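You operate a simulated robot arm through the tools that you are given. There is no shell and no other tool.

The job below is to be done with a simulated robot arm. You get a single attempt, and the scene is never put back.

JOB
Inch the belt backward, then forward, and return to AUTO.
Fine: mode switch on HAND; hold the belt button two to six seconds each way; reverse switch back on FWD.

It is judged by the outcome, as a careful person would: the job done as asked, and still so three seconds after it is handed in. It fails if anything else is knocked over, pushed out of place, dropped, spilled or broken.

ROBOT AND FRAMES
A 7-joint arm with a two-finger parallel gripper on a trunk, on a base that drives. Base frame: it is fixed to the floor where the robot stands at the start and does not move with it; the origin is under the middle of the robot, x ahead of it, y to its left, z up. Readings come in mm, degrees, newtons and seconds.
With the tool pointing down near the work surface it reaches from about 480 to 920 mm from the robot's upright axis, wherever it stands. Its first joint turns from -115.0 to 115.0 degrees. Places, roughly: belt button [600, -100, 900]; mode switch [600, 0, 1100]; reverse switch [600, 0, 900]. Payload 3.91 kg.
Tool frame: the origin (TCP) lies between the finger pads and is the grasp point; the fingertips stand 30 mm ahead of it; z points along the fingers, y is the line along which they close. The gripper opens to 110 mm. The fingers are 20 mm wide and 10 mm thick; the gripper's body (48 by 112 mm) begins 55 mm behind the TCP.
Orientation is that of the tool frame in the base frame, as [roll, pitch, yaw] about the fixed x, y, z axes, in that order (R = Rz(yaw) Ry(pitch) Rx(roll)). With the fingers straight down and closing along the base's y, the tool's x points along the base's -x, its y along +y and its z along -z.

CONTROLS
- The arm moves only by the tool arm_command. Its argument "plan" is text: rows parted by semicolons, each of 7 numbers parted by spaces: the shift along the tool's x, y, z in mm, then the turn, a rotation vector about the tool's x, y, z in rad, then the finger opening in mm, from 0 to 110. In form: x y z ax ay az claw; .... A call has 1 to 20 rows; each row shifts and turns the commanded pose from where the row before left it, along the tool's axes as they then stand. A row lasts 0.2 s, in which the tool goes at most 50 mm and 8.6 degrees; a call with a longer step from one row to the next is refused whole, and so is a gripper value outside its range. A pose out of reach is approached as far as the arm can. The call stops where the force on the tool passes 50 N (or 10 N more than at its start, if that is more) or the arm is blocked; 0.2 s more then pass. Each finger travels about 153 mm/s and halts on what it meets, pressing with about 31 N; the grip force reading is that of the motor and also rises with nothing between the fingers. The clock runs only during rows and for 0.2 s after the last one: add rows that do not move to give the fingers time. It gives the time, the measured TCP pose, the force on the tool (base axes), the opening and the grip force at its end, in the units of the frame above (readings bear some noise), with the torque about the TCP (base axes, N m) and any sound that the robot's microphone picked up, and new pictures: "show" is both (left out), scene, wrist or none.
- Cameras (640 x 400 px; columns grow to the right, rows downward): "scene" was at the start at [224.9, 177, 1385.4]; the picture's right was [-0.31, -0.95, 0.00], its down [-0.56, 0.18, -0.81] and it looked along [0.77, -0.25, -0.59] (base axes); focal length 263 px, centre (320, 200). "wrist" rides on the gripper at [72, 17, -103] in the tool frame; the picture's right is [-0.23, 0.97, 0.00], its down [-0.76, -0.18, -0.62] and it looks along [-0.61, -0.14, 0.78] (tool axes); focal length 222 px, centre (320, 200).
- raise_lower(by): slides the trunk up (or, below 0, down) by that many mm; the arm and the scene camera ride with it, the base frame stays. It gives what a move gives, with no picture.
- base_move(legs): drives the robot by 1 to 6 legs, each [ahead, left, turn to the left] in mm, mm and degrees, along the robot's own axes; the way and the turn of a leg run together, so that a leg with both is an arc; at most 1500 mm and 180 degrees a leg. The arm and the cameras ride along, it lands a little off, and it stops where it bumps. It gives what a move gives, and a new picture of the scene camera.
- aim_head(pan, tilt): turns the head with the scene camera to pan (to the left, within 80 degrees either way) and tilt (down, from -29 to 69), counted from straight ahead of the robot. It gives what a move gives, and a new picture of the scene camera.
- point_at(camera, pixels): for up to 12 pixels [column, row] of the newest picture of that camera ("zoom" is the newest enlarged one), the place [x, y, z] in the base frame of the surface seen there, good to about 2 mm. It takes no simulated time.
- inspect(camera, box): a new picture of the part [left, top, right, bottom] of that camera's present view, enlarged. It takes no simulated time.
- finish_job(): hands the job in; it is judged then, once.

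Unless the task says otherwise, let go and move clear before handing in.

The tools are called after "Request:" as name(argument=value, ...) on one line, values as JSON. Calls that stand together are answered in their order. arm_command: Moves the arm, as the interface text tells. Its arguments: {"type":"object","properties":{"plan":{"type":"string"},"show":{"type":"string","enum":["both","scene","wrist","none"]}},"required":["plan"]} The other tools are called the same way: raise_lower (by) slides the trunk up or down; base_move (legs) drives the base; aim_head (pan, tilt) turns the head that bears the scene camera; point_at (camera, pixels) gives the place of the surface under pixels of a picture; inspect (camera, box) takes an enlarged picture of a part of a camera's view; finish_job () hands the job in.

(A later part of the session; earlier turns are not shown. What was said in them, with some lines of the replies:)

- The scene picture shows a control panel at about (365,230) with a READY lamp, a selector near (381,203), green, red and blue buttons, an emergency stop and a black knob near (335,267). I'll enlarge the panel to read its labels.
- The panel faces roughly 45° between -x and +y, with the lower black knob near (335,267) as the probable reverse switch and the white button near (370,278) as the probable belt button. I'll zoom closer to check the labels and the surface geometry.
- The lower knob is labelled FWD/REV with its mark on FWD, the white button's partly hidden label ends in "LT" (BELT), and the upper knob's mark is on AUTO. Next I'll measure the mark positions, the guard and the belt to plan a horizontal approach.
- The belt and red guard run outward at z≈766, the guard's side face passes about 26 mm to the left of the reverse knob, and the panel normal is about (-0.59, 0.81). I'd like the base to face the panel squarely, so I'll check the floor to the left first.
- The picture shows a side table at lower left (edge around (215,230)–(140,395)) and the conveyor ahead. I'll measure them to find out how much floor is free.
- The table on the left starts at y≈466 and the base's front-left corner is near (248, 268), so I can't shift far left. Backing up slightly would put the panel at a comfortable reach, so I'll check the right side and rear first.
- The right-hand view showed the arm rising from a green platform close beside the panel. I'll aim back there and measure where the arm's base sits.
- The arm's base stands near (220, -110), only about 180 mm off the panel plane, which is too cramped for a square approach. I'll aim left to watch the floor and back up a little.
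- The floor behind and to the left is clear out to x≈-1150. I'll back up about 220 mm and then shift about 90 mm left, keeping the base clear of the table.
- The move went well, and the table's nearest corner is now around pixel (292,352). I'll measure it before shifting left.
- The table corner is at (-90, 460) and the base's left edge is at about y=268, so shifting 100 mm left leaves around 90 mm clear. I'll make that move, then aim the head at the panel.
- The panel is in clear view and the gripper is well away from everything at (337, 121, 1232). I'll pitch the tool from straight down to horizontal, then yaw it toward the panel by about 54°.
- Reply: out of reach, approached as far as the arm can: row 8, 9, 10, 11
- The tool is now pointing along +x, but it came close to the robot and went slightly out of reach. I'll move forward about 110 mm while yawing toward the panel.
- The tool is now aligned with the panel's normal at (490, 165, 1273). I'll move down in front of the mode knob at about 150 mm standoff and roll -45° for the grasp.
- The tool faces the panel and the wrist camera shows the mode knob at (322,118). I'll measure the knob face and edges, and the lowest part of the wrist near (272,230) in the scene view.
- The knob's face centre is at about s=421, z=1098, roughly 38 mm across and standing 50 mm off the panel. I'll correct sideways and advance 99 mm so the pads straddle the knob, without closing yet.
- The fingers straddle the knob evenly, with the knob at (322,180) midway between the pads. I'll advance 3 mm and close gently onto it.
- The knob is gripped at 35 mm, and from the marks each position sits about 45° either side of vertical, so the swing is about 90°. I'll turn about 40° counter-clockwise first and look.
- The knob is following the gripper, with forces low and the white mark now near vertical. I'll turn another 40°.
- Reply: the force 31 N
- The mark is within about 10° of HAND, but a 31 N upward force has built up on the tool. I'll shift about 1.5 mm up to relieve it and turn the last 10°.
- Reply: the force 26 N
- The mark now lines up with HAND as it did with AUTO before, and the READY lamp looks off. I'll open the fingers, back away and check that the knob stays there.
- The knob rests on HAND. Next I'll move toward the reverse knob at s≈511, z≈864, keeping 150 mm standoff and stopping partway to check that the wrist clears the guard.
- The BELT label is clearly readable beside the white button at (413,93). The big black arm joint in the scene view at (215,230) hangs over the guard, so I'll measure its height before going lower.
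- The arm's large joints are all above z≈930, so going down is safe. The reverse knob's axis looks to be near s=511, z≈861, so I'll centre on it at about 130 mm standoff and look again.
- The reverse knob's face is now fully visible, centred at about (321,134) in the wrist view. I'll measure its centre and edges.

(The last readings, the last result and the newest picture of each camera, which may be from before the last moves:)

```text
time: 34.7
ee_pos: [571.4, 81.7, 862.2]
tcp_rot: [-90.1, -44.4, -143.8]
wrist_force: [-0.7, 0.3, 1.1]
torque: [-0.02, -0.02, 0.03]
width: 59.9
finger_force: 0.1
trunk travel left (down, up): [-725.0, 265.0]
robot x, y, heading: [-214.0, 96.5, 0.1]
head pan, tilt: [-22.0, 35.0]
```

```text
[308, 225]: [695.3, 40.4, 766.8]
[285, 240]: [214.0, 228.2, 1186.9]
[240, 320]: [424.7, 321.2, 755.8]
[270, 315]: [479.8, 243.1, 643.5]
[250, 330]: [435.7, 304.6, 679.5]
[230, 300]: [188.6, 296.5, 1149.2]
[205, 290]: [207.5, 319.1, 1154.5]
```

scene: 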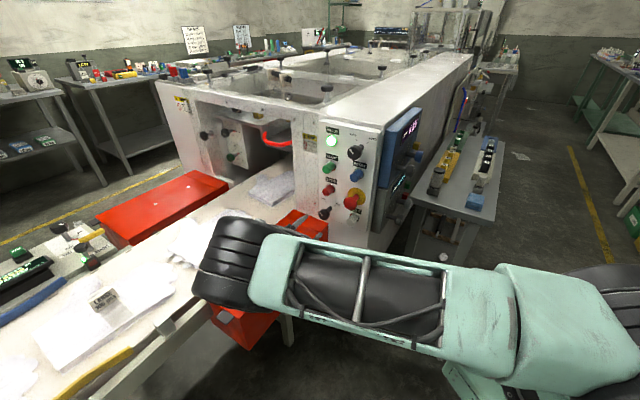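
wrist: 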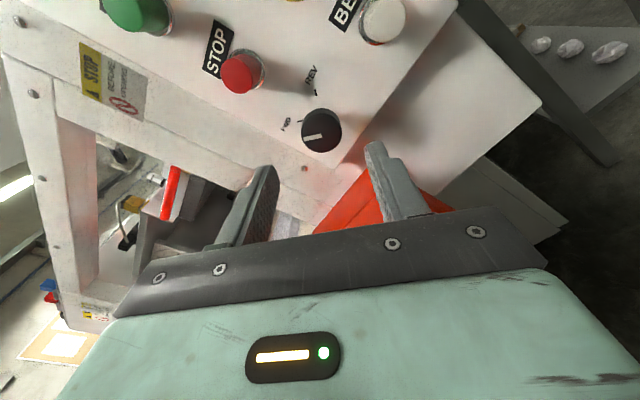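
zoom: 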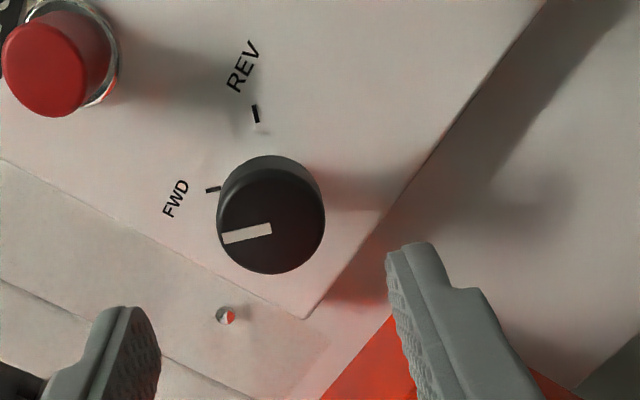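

The reverse knob's centre is at s≈510, z≈860 with its face 50 mm off the panel, and the tool is nearly on its axis. I'll advance to straddle it, then close.

Request:
arm_command(plan="-1.1 1.7 19 0 0 0 60; 0 0 20 0 0 0 60; 0 0 20 0 0 0 60; 0 0 20 0 0 0 60; 0 0 0 0 0 0 60", show="wrist")

```text
time: 35.9
ee_pos: [617.4, 17.9, 858.3]
tcp_rot: [-90.1, -44.5, -143.8]
wrist_force: [-0.3, 0.3, 0.1]
torque: [-0.01, 0.0, 0.0]
width: 60.0
finger_force: 0.0
trunk travel left (down, up): [-725.0, 265.0]
robot x, y, heading: [-216.4, 99.5, 0.1]
head pan, tilt: [-22.0, 35.0]
```

wrist: 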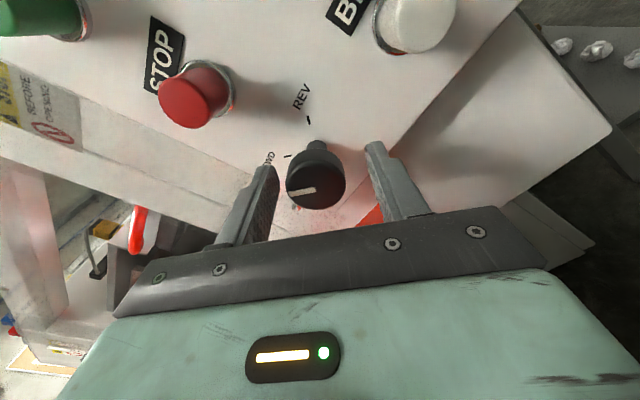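

The knob at (316,180) is nearly centred between the pads. I'll nudge 1.7 mm up, close, and turn 40° clockwise.

Request:
arm_command(plan="1.2 -1.2 0 0 0 0 50; 0 0 0 0 0 0 42; 0 0 0 0 0 0 34; 0 0 0 0 0 0 27; 0 0 0 0 0 0 27; 0 0 0 0 0 0.14 27; 0 0 0 0 0 0.14 27; 0 0 0 0 0 0.14 27; 0 0 0 0 0 0.14 27; 0 0 0 0 0 0.14 27; 0 0 0 0 0 0 27", show="wrist")

```text
time: 38.3
ee_pos: [618.8, 17.9, 860.6]
tcp_rot: [-89.9, -4.2, -143.7]
wrist_force: [20.0, 2.1, 20.0]
torque: [-0.14, -0.14, 0.17]
width: 35.3
finger_force: 44.7
trunk travel left (down, up): [-725.0, 265.0]
robot x, y, heading: [-217.3, 98.6, 0.4]
head pan, tilt: [-22.0, 35.0]
```

wrist: 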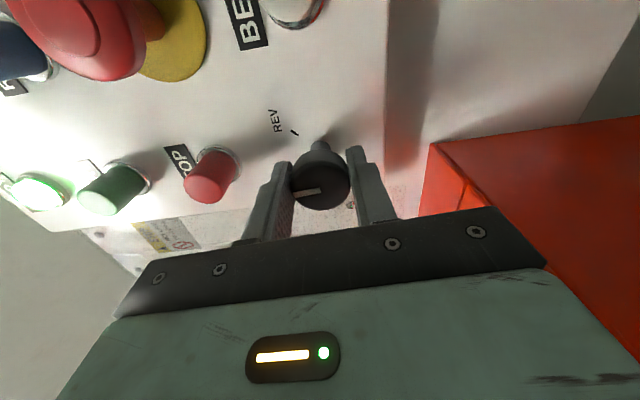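

The knob is turning with the grip, with about 28 N side load. I'll relieve that by a millimetre and turn the rest, about 49°.

Request:
arm_command(plan="-0.7 -0.9 0 0 0 0.13 27; 0 0 0 0 0 0.145 27; 0 0 0 0 0 0.145 27; 0 0 0 0 0 0.145 27; 0 0 0 0 0 0.145 27; 0 0 0 0 0 0.145 27; 0 0 0 0 0 0 27", show="wrist")

Request:
inspect(camera="wrist", box=[200, 100, 440, 250])

```text
time: 39.9
ee_pos: [618.2, 18.4, 858.7]
tcp_rot: [-90.2, 44.8, -143.8]
wrist_force: [19.8, -1.1, 6.2]
torque: [-0.45, -0.32, 1.07]
width: 35.6
finger_force: 44.7
trunk travel left (down, up): [-725.0, 265.0]
robot x, y, heading: [-213.6, 100.7, 0.2]
head pan, tilt: [-22.0, 35.0]
```

wrist: 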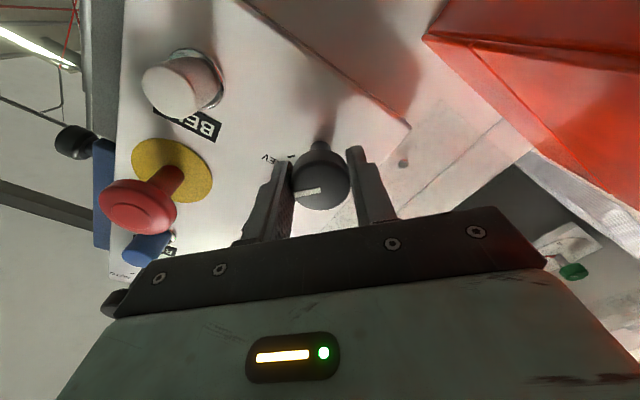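

```text
2.67 times, centred on (320, 175) of wrist
```

zoom: 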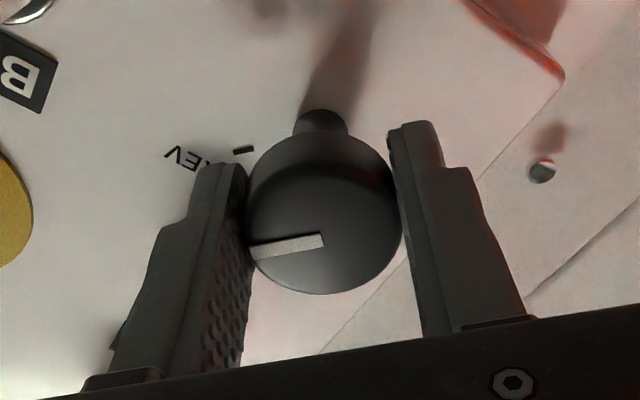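

The mark lines up with REV. I'll release, back off about 90 mm and confirm.

Request:
arm_command(plan="0 0 0 0 0 0 45; 0 0 0 0 0 0 60; 0 0 0 0 0 0 60; 0 0 -20 0 0 0 60; 0 0 -30 0 0 0 60; 0 0 -40 0 0 0 60; 0 0 0 0 0 0 60", show="wrist")

Request:
inspect(camera="wrist", box=[100, 20, 420, 220])

```text
time: 41.5
ee_pos: [565.7, 90.6, 859.0]
tcp_rot: [-90.0, 44.6, -143.9]
wrist_force: [-0.6, -0.2, 0.9]
torque: [0.0, 0.0, -0.01]
width: 60.1
finger_force: 0.0
trunk travel left (down, up): [-725.0, 265.0]
robot x, y, heading: [-217.3, 102.2, 0.4]
head pan, tilt: [-22.0, 35.0]
```

wrist: 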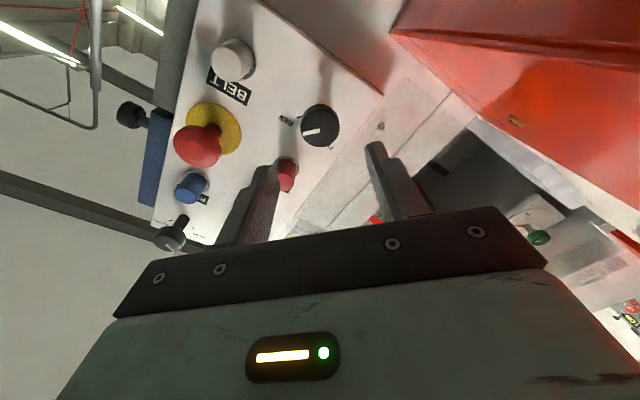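

```text
2.00 times, centred on (260, 120) of wrist
```

zoom: 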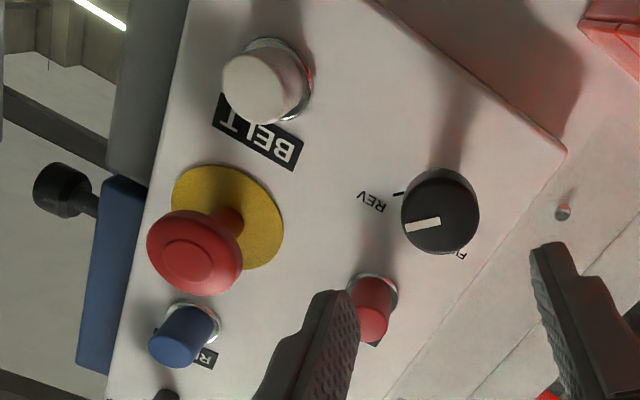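

The reverse switch is on REV. I'll measure the belt button's face, which is around (252,88) in the enlarged view, and the e-stop above it.

Request:
point_at(camera="zoom", pixels=[[252, 88], [230, 88], [272, 90], [252, 65], [250, 112], [195, 250], [160, 240], [225, 265], [195, 285], [215, 225], [300, 85]])

```text
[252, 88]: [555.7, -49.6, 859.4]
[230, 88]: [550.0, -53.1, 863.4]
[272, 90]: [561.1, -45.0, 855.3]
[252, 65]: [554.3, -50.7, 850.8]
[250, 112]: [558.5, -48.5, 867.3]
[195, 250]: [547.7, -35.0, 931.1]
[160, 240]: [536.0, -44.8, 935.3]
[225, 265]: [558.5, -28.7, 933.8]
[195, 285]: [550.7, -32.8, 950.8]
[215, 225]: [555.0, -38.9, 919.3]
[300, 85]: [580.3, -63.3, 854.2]
```

The belt button's face is centred at (556, -49, 860), 35 mm off the panel, and the e-stop's lower edge is about 60 mm above it. I'll close the fingers and move in front of the button, leaving a 15 mm gap.

Request:
arm_command(plan="0 0 0 0 0 0 30; 31.6 -32 0 0 0 0 0; 31.7 -32 0 0 0 0 0; 0 0 25 0 0 0 0; 0 0 25 0 0 0 0; 0 0 12 0 0 0 0; 0 0 0 0 0 0 0; 0 0 0 0 0 0 0", show="both")

Request:
inspect(camera="wrist", box=[200, 60, 440, 210])

```text
time: 43.3
ee_pos: [528.2, -14.4, 859.9]
tcp_rot: [-90.0, 44.7, -143.8]
wrist_force: [0.3, 0.2, -0.3]
torque: [-0.01, 0.01, 0.0]
width: 0.0
finger_force: 30.6
trunk travel left (down, up): [-725.0, 265.0]
robot x, y, heading: [-214.3, 98.7, 0.4]
head pan, tilt: [-22.0, 35.0]
```

scene: 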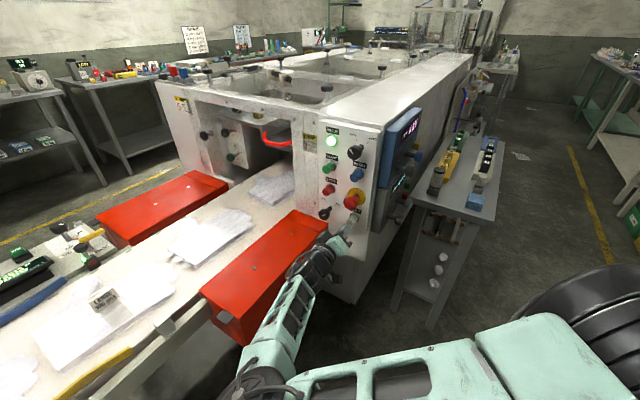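
wrist: 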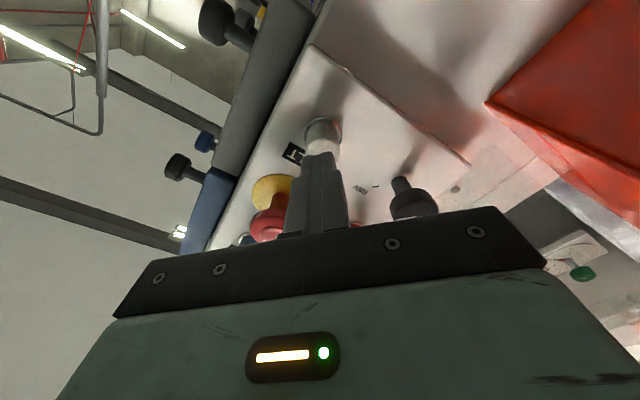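

```text
2.67 times, centred on (320, 135) of wrist
```

zoom: 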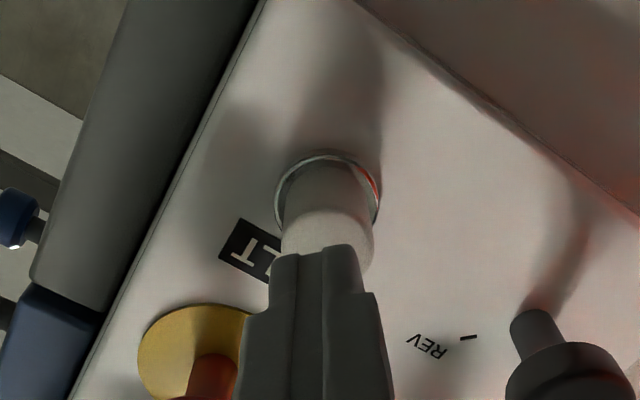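

The closed fingertips point at the button's centre, about 14 mm short of it. I'll press in small steps with a brief hold, and read the force and sound before holding on.

Request:
arm_command(plan="-1.4 1.4 6 0 0 0 0; 0 0 6 0 0 0 0; 0 0 2 0 0 0 0; 0 0 2 0 0 0 0; 0 0 2 0 0 0 0; 0 0 2 0 0 0 0; 0 0 0 0 0 0 0", show="both")

Request:
inspect(camera="wrist", box=[200, 60, 440, 210])

```text
time: 44.9
ee_pos: [542.5, -29.0, 859.5]
tcp_rot: [-90.1, 44.7, -143.9]
wrist_force: [-0.9, 1.2, 0.9]
torque: [0.03, -0.09, -0.03]
width: 0.0
finger_force: 31.7
trunk travel left (down, up): [-725.0, 265.0]
robot x, y, heading: [-211.5, 101.3, 0.2]
head pan, tilt: [-22.0, 35.0]
heard: click
```

scene: 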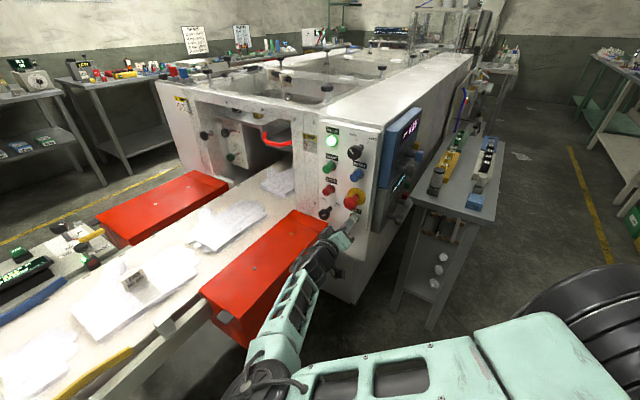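
wrist: 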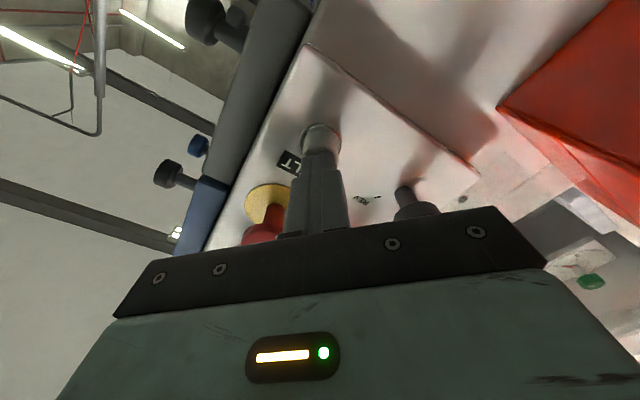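

```text
2.67 times, centred on (320, 135) of wrist
```

zoom: 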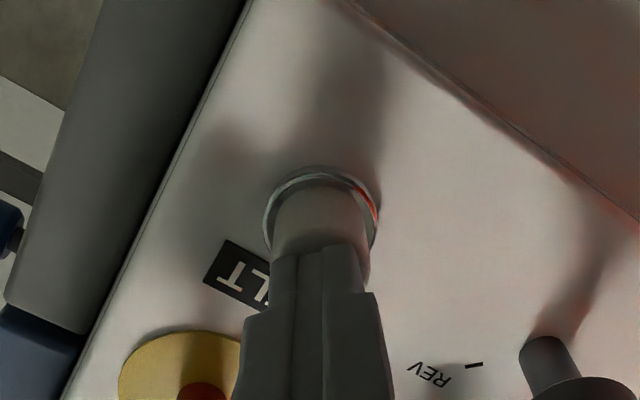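

A click was heard, and the gloves have shifted toward the machine (the "LARGE" tag went from (103,298) to (133,277)), so the belt is running in reverse. I'll press 1.5 mm deeper, hold about 2.6 s more, then release.

Request:
arm_command(plan="0 0 1.5 0 0 0 0; 0 0 0 0 0 0 0; 0 0 0 0 0 0 0; 0 0 0 0 0 0 0; 0 0 0 0 0 0 0; 0 0 0 0 0 0 0; 0 0 0 0 0 0 0; 0 0 0 0 0 0 0; 0 0 0 0 0 0 0; 0 0 0 0 0 0 0; 0 0 0 0 0 0 0; 0 0 0 0 0 0 0; 0 0 0 0 0 0 0; 0 0 -15 0 0 0 0; 0 0 -25 0 0 0 0; 0 0 -40 0 0 0 0; 0 0 0 0 0 0 0", show="both")

```text
time: 48.5
ee_pos: [496.2, 37.6, 861.2]
tcp_rot: [-89.9, 44.5, -143.9]
wrist_force: [0.4, 0.6, 0.1]
torque: [-0.01, 0.0, -0.04]
width: 0.1
finger_force: 30.9
trunk travel left (down, up): [-725.0, 265.0]
robot x, y, heading: [-220.0, 97.7, 0.1]
head pan, tilt: [-22.0, 35.0]
```

scene: 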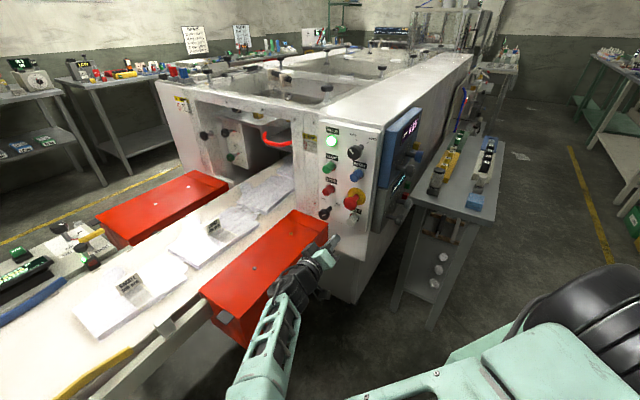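
wrist: 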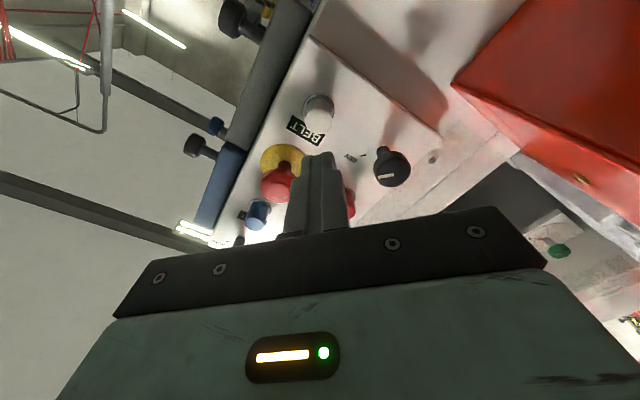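

The belt moved well back (the tag went from (133,277) to (213,225)), with the button held about 3 s. Next I'll open the fingers and return to the reverse knob to set it to FWD.

Request:
arm_command(plan="0 0 0 0 0 0 30; -30.1 31 0 0 0 0 60; -30.2 31 0 0 0 0 60; 0 0 0 0 0 0 60; 0 0 20 0 0 0 60; 0 0 20 0 0 0 60; 0 0 0 0 0 0 60", show="both")

Request:
inspect(camera="wrist", box=[200, 70, 440, 220])

Request:
point_at(camera="wrist", pixels=[[320, 160], [310, 160], [330, 160]])

```text
time: 50.1
ee_pos: [587.8, 56.3, 859.6]
tcp_rot: [-89.9, 44.7, -143.7]
wrist_force: [0.7, -0.7, 0.0]
torque: [0.02, 0.03, -0.01]
width: 60.1
finger_force: 0.0
trunk travel left (down, up): [-725.0, 265.0]
robot x, y, heading: [-220.2, 99.4, 0.3]
head pan, tilt: [-22.0, 35.0]
```

scene: 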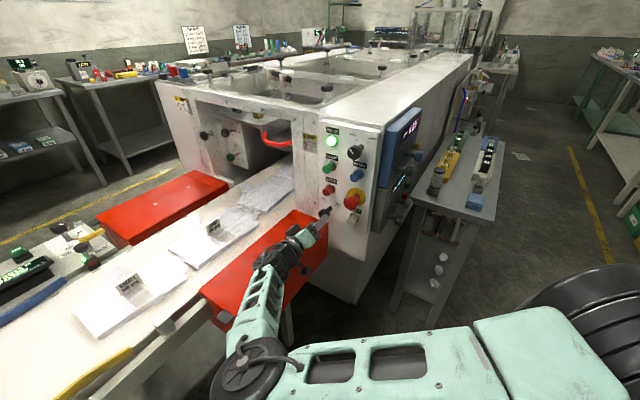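
wrist: 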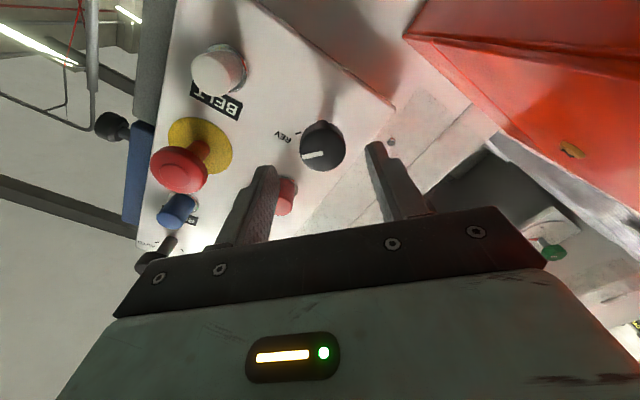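

```text
2.67 times, centred on (320, 145) of wrist
```

zoom: 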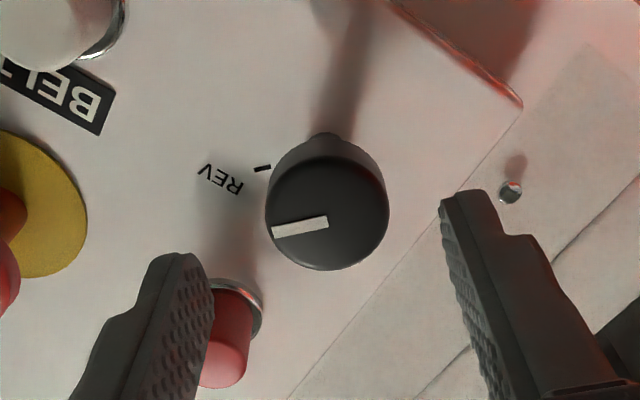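

```text
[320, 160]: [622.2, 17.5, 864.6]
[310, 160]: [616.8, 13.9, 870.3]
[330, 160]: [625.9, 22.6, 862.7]
```

The belt has stopped (gloves unchanged) and the knob sits centred between the fingers. I'll advance 48 mm, grip it and turn about 40° counter-clockwise.

Request:
arm_command(plan="-0.9 0.9 18 0 0 0 60; 0 0 20 0 0 0 60; 0 0 11 0 0 0 60; 0 0 0 0 0 0 50; 0 0 0 0 0 0 42; 0 0 0 0 0 0 34; 0 0 0 0 0 0 27; 0 0 0 0 0 0 27; 0 0 0 0 0 -0.14 27; 0 0 0 0 0 -0.14 27; 0 0 0 0 0 -0.14 27; 0 0 0 0 0 -0.14 27; 0 0 0 0 0 -0.14 27; 0 0 0 0 0 0 27", show="wrist")

```text
time: 53.1
ee_pos: [617.8, 16.0, 859.3]
tcp_rot: [-89.8, 4.5, -143.8]
wrist_force: [-13.8, 4.4, 8.3]
torque: [-0.2, -0.16, -0.31]
width: 35.3
finger_force: 45.3
trunk travel left (down, up): [-725.0, 265.0]
robot x, y, heading: [-219.9, 99.5, 0.1]
head pan, tilt: [-22.0, 35.0]
```

wrist: 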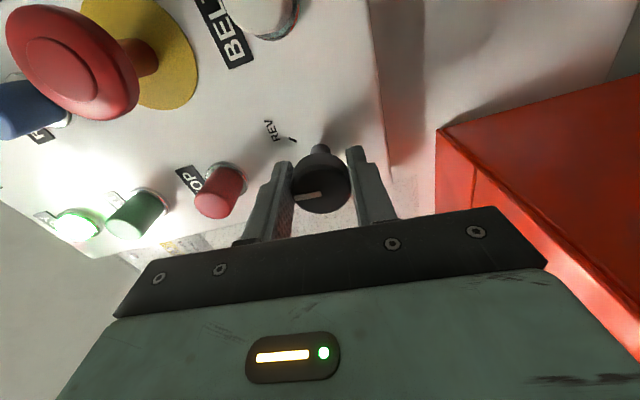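

The knob is following cleanly with low force. I'll turn the remaining 49° to FWD.

Request:
arm_command(plan="0 0 0 0 0 -0.13 27; 0 0 0 0 0 -0.145 27; 0 0 0 0 0 -0.145 27; 0 0 0 0 0 -0.145 27; 0 0 0 0 0 -0.145 27; 0 0 0 0 0 -0.145 27; 0 0 0 0 0 0 27", show="wrist")

Request:
inspect(camera="wrist", box=[200, 100, 440, 250])

```text
time: 54.7
ee_pos: [618.3, 15.9, 862.9]
tcp_rot: [-89.7, -44.3, -144.1]
wrist_force: [-16.1, 8.6, 30.1]
torque: [0.09, 0.05, 0.6]
width: 35.3
finger_force: 44.8
trunk travel left (down, up): [-725.0, 265.0]
robot x, y, heading: [-213.6, 99.4, 0.3]
head pan, tilt: [-22.0, 35.0]
```

wrist: 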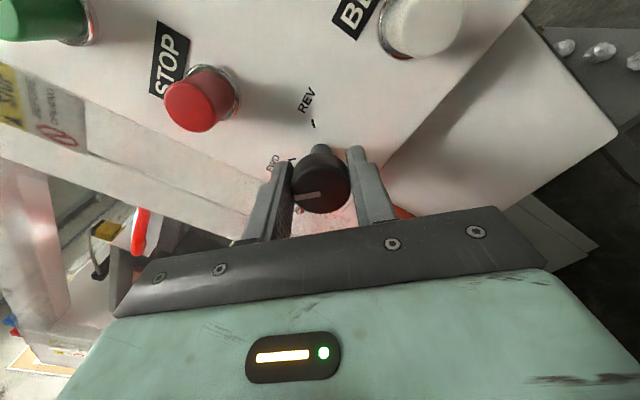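

```text
2.67 times, centred on (320, 175) of wrist
```

zoom: 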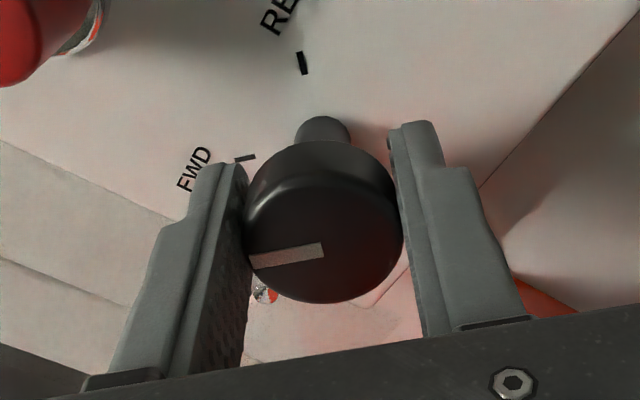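

The mark lines up with FWD. I'll release, retreat and confirm.

Request:
arm_command(plan="0 0 0 0 0 0 45; 0 0 0 0 0 0 60; 0 0 0 0 0 0 60; 0 0 -20 0 0 0 60; 0 0 -30 0 0 0 60; 0 0 -40 0 0 0 60; 0 0 0 0 0 0 60", show="wrist")

Request:
inspect(camera="wrist", box=[200, 20, 440, 170])

```text
time: 56.3
ee_pos: [564.8, 86.0, 859.5]
tcp_rot: [-90.0, -44.6, -143.8]
wrist_force: [-0.8, -0.1, 0.0]
torque: [0.0, -0.01, 0.0]
width: 59.8
finger_force: 0.0
trunk travel left (down, up): [-725.0, 265.0]
robot x, y, heading: [-215.3, 101.9, 0.2]
head pan, tilt: [-22.0, 35.0]
```

wrist: 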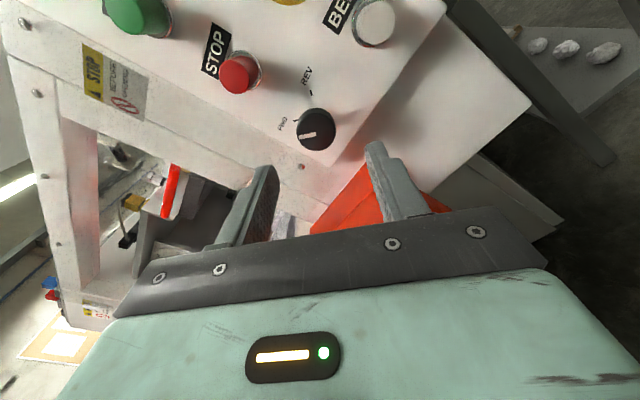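

```text
2.67 times, centred on (320, 95) of wrist
```

zoom: 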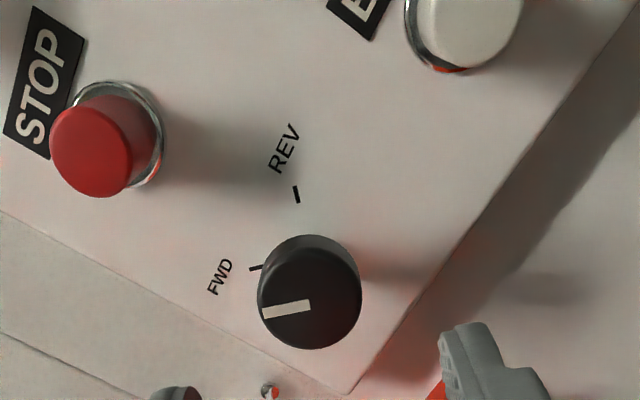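

The reverse switch is on FWD. I'll close the fingers and go back in front of the belt button.

Request:
arm_command(plan="0 0 0 0 0 0 30; 30.9 30.4 0 0 0 0 0; 30.9 30.4 0 0 0 0 0; 0 0 25 0 0 0 0; 0 0 22 0 0 0 0; 0 0 12 0 0 0 0; 0 0 0 0 0 0 0; 0 0 0 0 0 0 0", show="both")

Request:
inspect(camera="wrist", box=[200, 60, 440, 210])

```text
time: 58.1
ee_pos: [531.3, -9.7, 858.2]
tcp_rot: [-90.0, -44.5, -143.8]
wrist_force: [0.7, -0.4, -0.3]
torque: [0.01, -0.02, -0.02]
width: 0.3
finger_force: 30.9
trunk travel left (down, up): [-725.0, 265.0]
robot x, y, heading: [-217.0, 103.1, 0.0]
head pan, tilt: [-22.0, 35.0]
```

scene: 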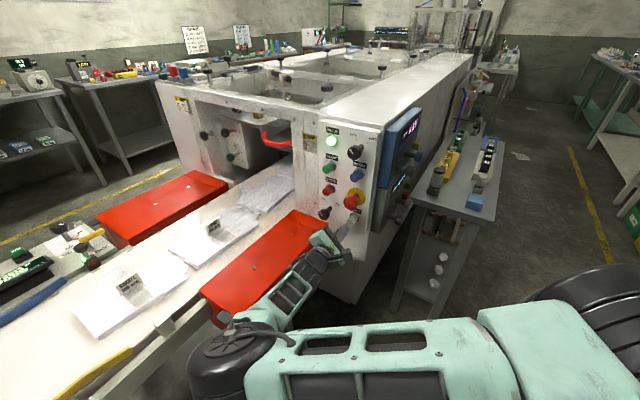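
wrist: 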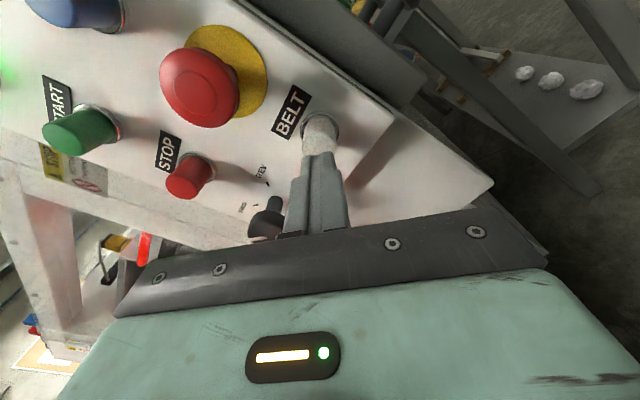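

```text
2.67 times, centred on (320, 135) of wrist
```

zoom: 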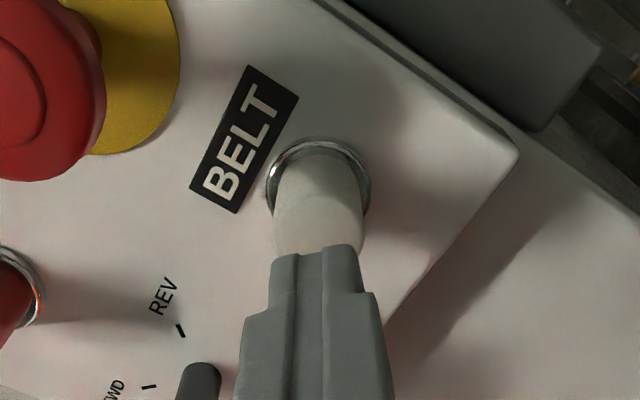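

The fingertips are lined up on the belt button, a few millimetres off centre and about 16 mm short. I'll press in the same small steps and check for the click.

Request:
arm_command(plan="2.5 1 8 0 0 0 0; 0 0 6 0 0 0 0; 0 0 2 0 0 0 0; 0 0 2 0 0 0 0; 0 0 2 0 0 0 0; 0 0 2 0 0 0 0; 0 0 0 0 0 0 0", show="both")

```text
time: 59.7
ee_pos: [541.5, -29.4, 859.8]
tcp_rot: [-89.9, -44.3, -143.8]
wrist_force: [-9.5, 7.9, 1.4]
torque: [-0.04, -0.02, -0.1]
width: 0.1
finger_force: 31.2
trunk travel left (down, up): [-725.0, 265.0]
robot x, y, heading: [-219.2, 99.4, 0.0]
head pan, tilt: [-22.0, 35.0]
heard: click
```

scene: 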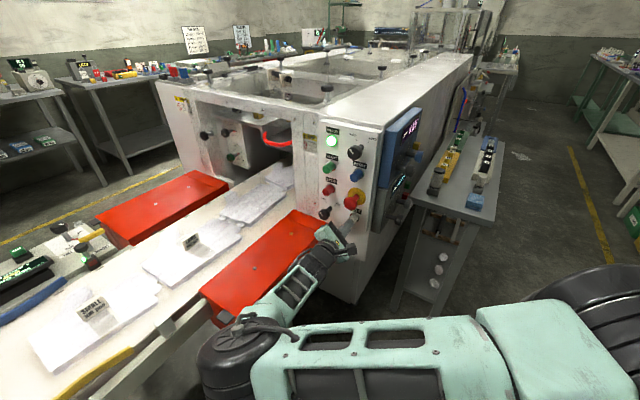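
wrist: 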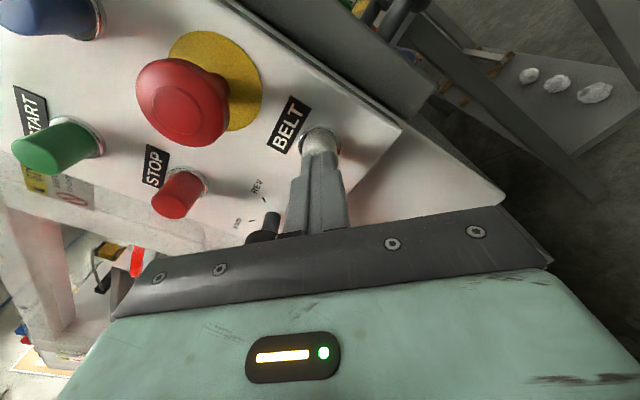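

A click was heard and the gloves moved forward (the tag went from (213,225) to (190,241)). I'll hold for the same length as before, then release.

Request:
arm_command(plan="0 0 0.5 0 0 0 0; 0 0 0 0 0 0 0; 0 0 0 0 0 0 0; 0 0 0 0 0 0 0; 0 0 0 0 0 0 0; 0 0 0 0 0 0 0; 0 0 0 0 0 0 0; 0 0 0 0 0 0 0; 0 0 0 0 0 0 0; 0 0 0 0 0 0 0; 0 0 0 0 0 0 0; 0 0 0 0 0 0 0; 0 0 0 0 0 0 0; 0 0 -15 0 0 0 0; 0 0 -25 0 0 0 0; 0 0 -40 0 0 0 0; 0 0 0 0 0 0 0", show="both")

```text
time: 63.3
ee_pos: [493.2, 33.4, 859.9]
tcp_rot: [-90.0, -44.4, -143.9]
wrist_force: [0.1, -0.5, -0.2]
torque: [-0.01, 0.0, 0.03]
width: 0.0
finger_force: 31.2
trunk travel left (down, up): [-725.0, 265.0]
robot x, y, heading: [-216.1, 98.9, 0.1]
head pan, tilt: [-22.0, 35.0]
```

scene: 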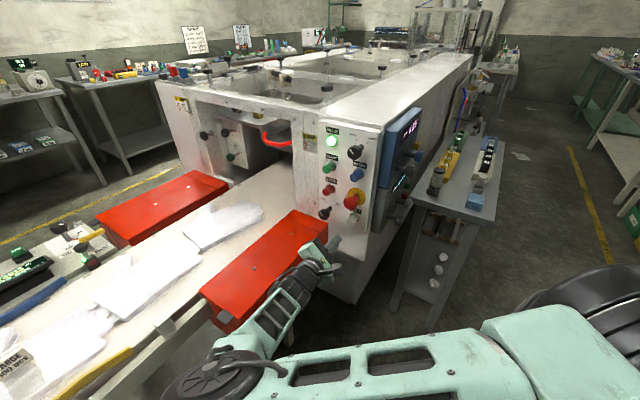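
wrist: 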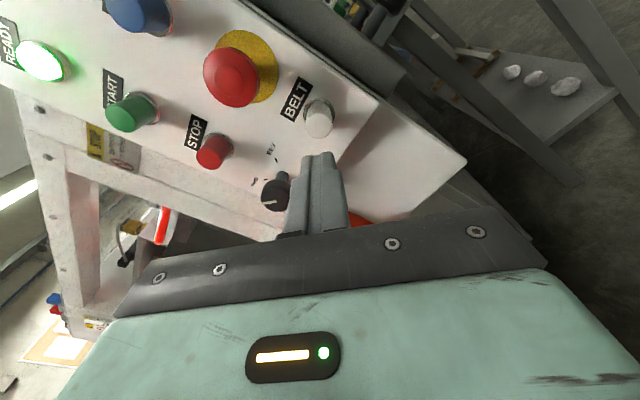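

Both inches are done: the belt ran forward and stopped, and the reverse knob is still on FWD. I'll rise in front of the mode knob and open the fingers.

Request:
arm_command(plan="33.1 -34.3 0 0 0 0 0; 33.1 -34.3 0 0 0 0 0; 33.1 -34.3 0 0 0 0 0; 33.1 -34.3 0 0 0 0 30; 33.1 -34.3 0 0 0 0 60; 0 0 0 0 0 0 60; 0 0 0 0 0 0 60", show="both")

Request:
inspect(camera="wrist", box=[200, 60, 440, 210])

Request:
point_at(camera="wrist", pixels=[[310, 128], [320, 128], [330, 128], [320, 120], [320, 138]])

```text
time: 64.9
ee_pos: [497.3, 34.1, 1099.9]
tcp_rot: [-90.0, -44.3, -143.8]
wrist_force: [-1.5, -0.2, 0.5]
torque: [0.02, 0.01, -0.01]
width: 60.2
finger_force: 0.0
trunk travel left (down, up): [-725.0, 265.0]
robot x, y, heading: [-218.1, 98.4, 0.1]
head pan, tilt: [-22.0, 35.0]
```

scene: 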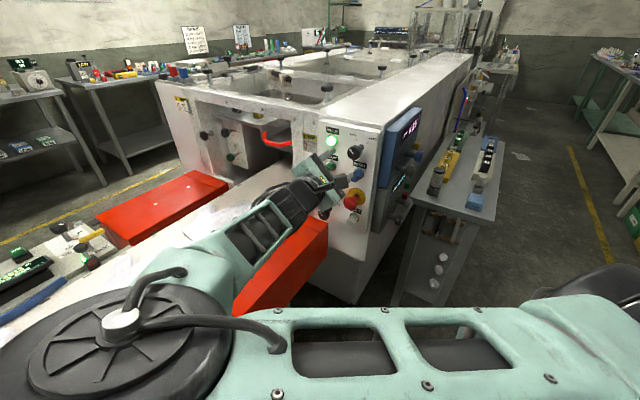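
wrist: 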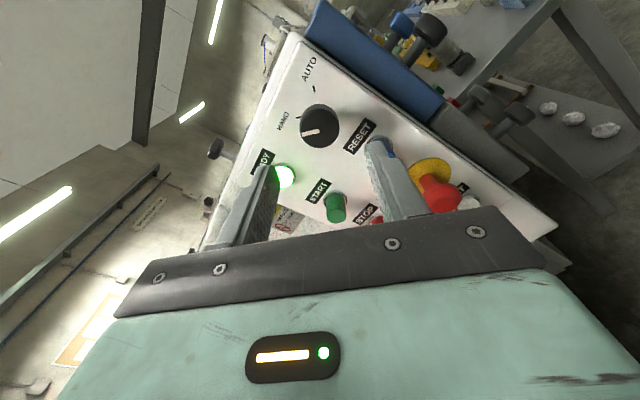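

```text
2.67 times, centred on (320, 135) of wrist
```

zoom: 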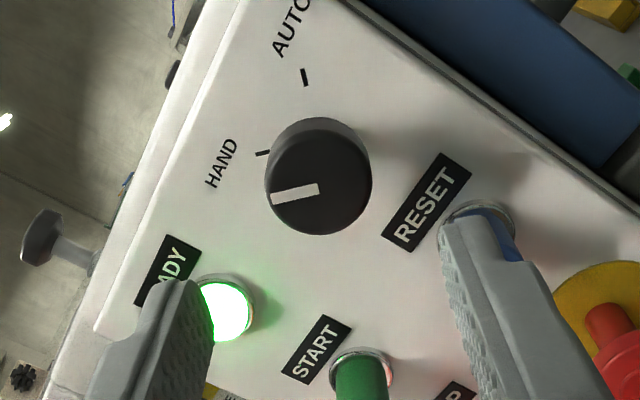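

```text
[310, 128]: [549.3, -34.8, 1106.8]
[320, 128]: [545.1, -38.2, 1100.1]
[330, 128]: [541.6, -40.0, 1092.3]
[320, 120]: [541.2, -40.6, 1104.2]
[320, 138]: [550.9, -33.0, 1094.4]
```

The knob is centred at about (546, -37, 1099), within 3 mm of the tool axis. I'll advance, grip it and turn about 40° clockwise.

Request:
arm_command(plan="1.9 1.8 20 0 0 0 60; 0 0 25 0 0 0 60; 0 0 25 0 0 0 60; 0 0 13.5 0 0 0 60; 0 0 0 0 0 0 50; 0 0 0 0 0 0 42; 0 0 0 0 0 0 34; 0 0 0 0 0 0 27; 0 0 0 0 0 0 27; 0 0 0 0 0 0.14 27; 0 0 0 0 0 0.14 27; 0 0 0 0 0 0.14 27; 0 0 0 0 0 0.14 27; 0 0 0 0 0 0.14 27; 0 0 0 0 0 0 27", show="wrist")

```text
time: 68.1
ee_pos: [544.3, -34.0, 1099.7]
tcp_rot: [-89.8, -4.3, -143.6]
wrist_force: [31.6, -5.3, 26.5]
torque: [-0.19, -0.12, 0.68]
width: 35.5
finger_force: 44.7
trunk travel left (down, up): [-725.0, 265.0]
robot x, y, heading: [-216.4, 102.7, 0.3]
head pan, tilt: [-22.0, 35.0]
```

wrist: 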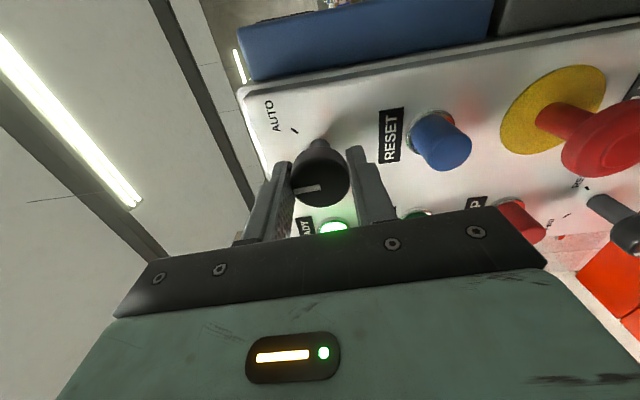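

The knob is turning, with about 41 N side load. I'll relieve it with a small shift and then finish the turn to AUTO.

Request:
arm_command(plan="-1.3 -1 0 0 0 0 27; 0 0 0 0 0 0.13 27; 0 0 0 0 0 0.145 27; 0 0 0 0 0 0.145 27; 0 0 0 0 0 0.145 27; 0 0 0 0 0 0.145 27; 0 0 0 0 0 0.145 27; 0 0 0 0 0 0 27", show="wrist")

Request:
inspect(camera="wrist", box=[200, 100, 440, 250])

```text
time: 69.9
ee_pos: [544.6, -32.1, 1099.5]
tcp_rot: [-89.9, 44.8, -144.0]
wrist_force: [6.1, 1.4, 12.4]
torque: [-0.22, -0.2, 0.46]
width: 35.5
finger_force: 44.7
trunk travel left (down, up): [-725.0, 265.0]
robot x, y, heading: [-216.0, 101.3, 0.0]
head pan, tilt: [-22.0, 35.0]
```

wrist: 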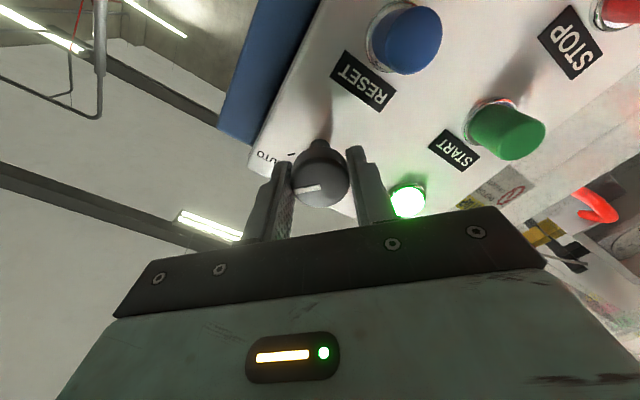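

```text
2.67 times, centred on (320, 175) of wrist
```

zoom: 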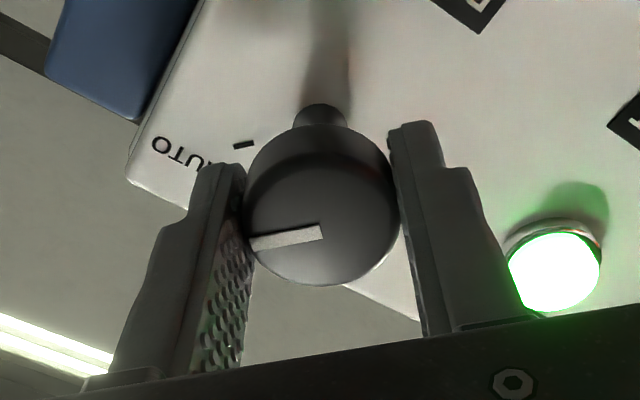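

The mark lines up with AUTO, matching the starting picture. I'll release, back well away and check everything.

Request:
arm_command(plan="0 0 0 0 0 0 45; 0 0 0 0 0 0 60; 0 0 0 0 0 0 60; 0 0 -20 0 0 0 60; 0 0 -30 0 0 0 60; 0 0 -40 0 0 0 60; 0 0 -40 0 0 0 60; 0 0 0 0 0 0 60; 0 0 0 0 0 0 60", show="both")

Request:
inspect(camera="wrist", box=[220, 0, 540, 200])

Request:
inspect(camera="scene", box=[300, 120, 400, 240])

```text
time: 71.9
ee_pos: [468.3, 72.8, 1098.9]
tcp_rot: [-90.0, 44.7, -143.8]
wrist_force: [0.2, -0.1, 0.2]
torque: [0.02, 0.01, -0.03]
width: 60.2
finger_force: 0.1
trunk travel left (down, up): [-725.0, 265.0]
robot x, y, heading: [-215.0, 95.5, 0.1]
head pan, tilt: [-22.0, 35.0]
```

scene: 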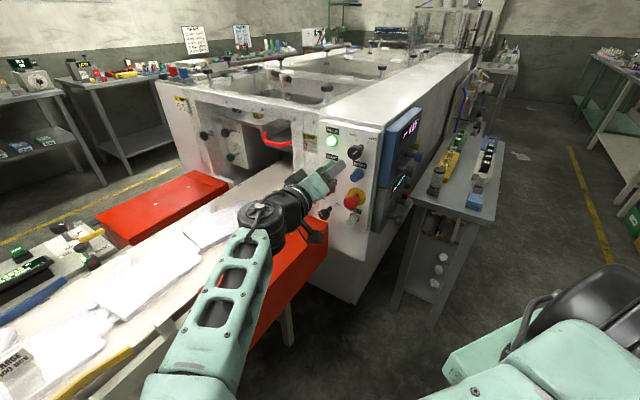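
wrist: 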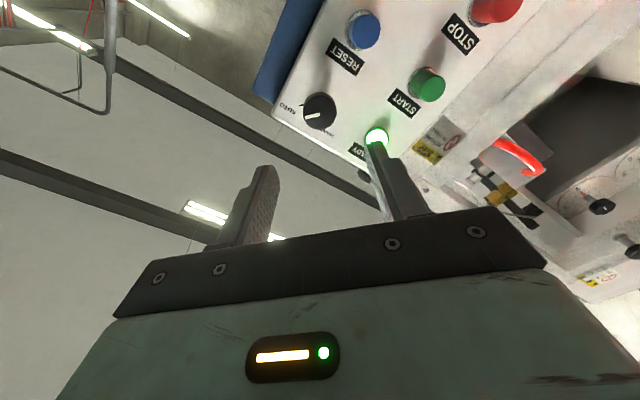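

```text
2.00 times, centred on (380, 100) of wrist
```

zoom: 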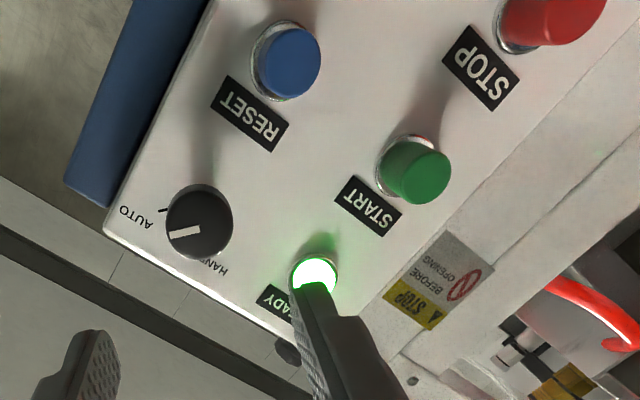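

```text
3.33 times, centred on (350, 180) of scene
```

zoom: 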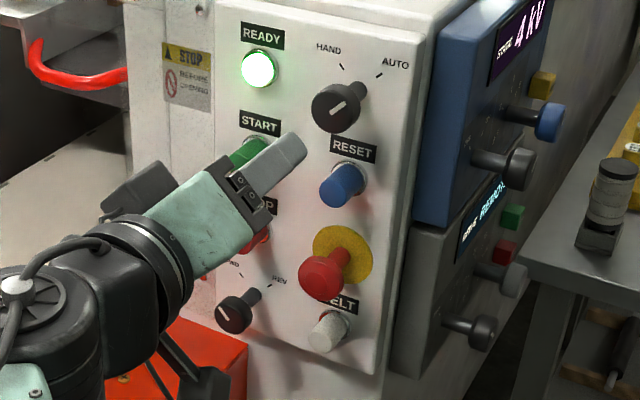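

The knobs read AUTO and FWD and READY is lit. I'll move the arm a bit further clear, then look at the belt's outfeed end for any disturbance.

Request:
arm_command(plan="-20 -20 -20 0 0 0 60; -20 -20 -20 0 0 0 60; 0 0 0 0 0 0 60", show="scene")

Request:
aim_head(pan=45, tilt=42)

```text
time: 72.7
ee_pos: [445.4, 103.5, 1155.9]
tcp_rot: [-90.1, 44.7, -143.8]
wrist_force: [0.5, 0.2, 0.1]
torque: [0.0, -0.02, 0.06]
width: 59.8
finger_force: 0.2
trunk travel left (down, up): [-725.0, 265.0]
robot x, y, heading: [-217.0, 102.4, 0.3]
head pan, tilt: [-22.0, 35.0]
```

scene: 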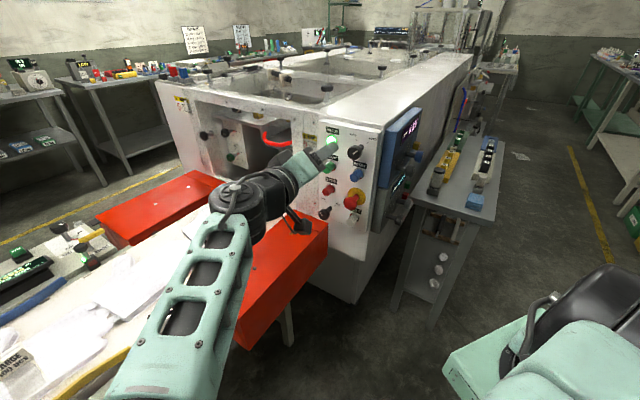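

```text
time: 74.1
ee_pos: [445.4, 103.4, 1154.8]
tcp_rot: [-90.0, 44.7, -143.9]
wrist_force: [0.8, 0.1, 0.0]
torque: [0.01, -0.01, 0.01]
width: 60.0
finger_force: 0.0
trunk travel left (down, up): [-725.0, 265.0]
robot x, y, heading: [-217.3, 97.8, 0.3]
head pan, tilt: [45.0, 42.0]
```

scene: 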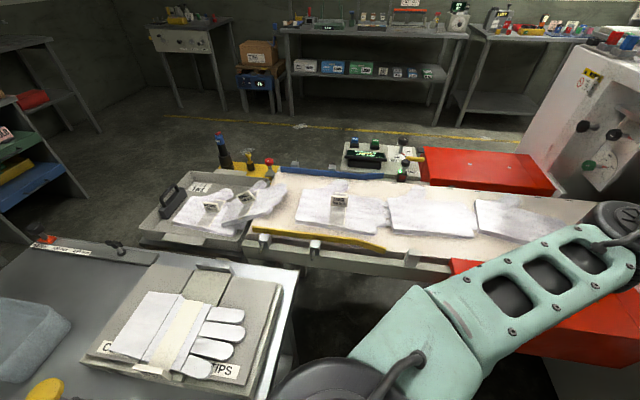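

The belt is at rest with the gloves on it or at the outfeed tray, and nothing was knocked over. The panel shows AUTO and FWD and the arm is clear, so I'll hand in.

Request:
finish_job()

```text
The job is handed in.
```

The belt was inched backward, then forward. The mode switch is back on AUTO and the reverse switch is on FWD.

- **Backward:** with the mode on HAND and the reverse switch on REV, I held the belt button for about 3 seconds. A click was heard and the gloves moved toward the machine.
- **Forward:** with the reverse switch back on FWD, I held the button for about the same time. A click was heard and the gloves moved back out.
- **Gloves:** the belt ran a little further forward than it had gone back. The glove nearest the outfeed end now hangs partly over into the tray there.
- **End state:** the READY lamp was lit, the belt looked stopped, and nothing I could see was knocked over. The arm was released and clear of the panel.
- **Robot position:** to reach the panel squarely I drove the robot about 220 mm back and 100 mm to the left, and it is still there.
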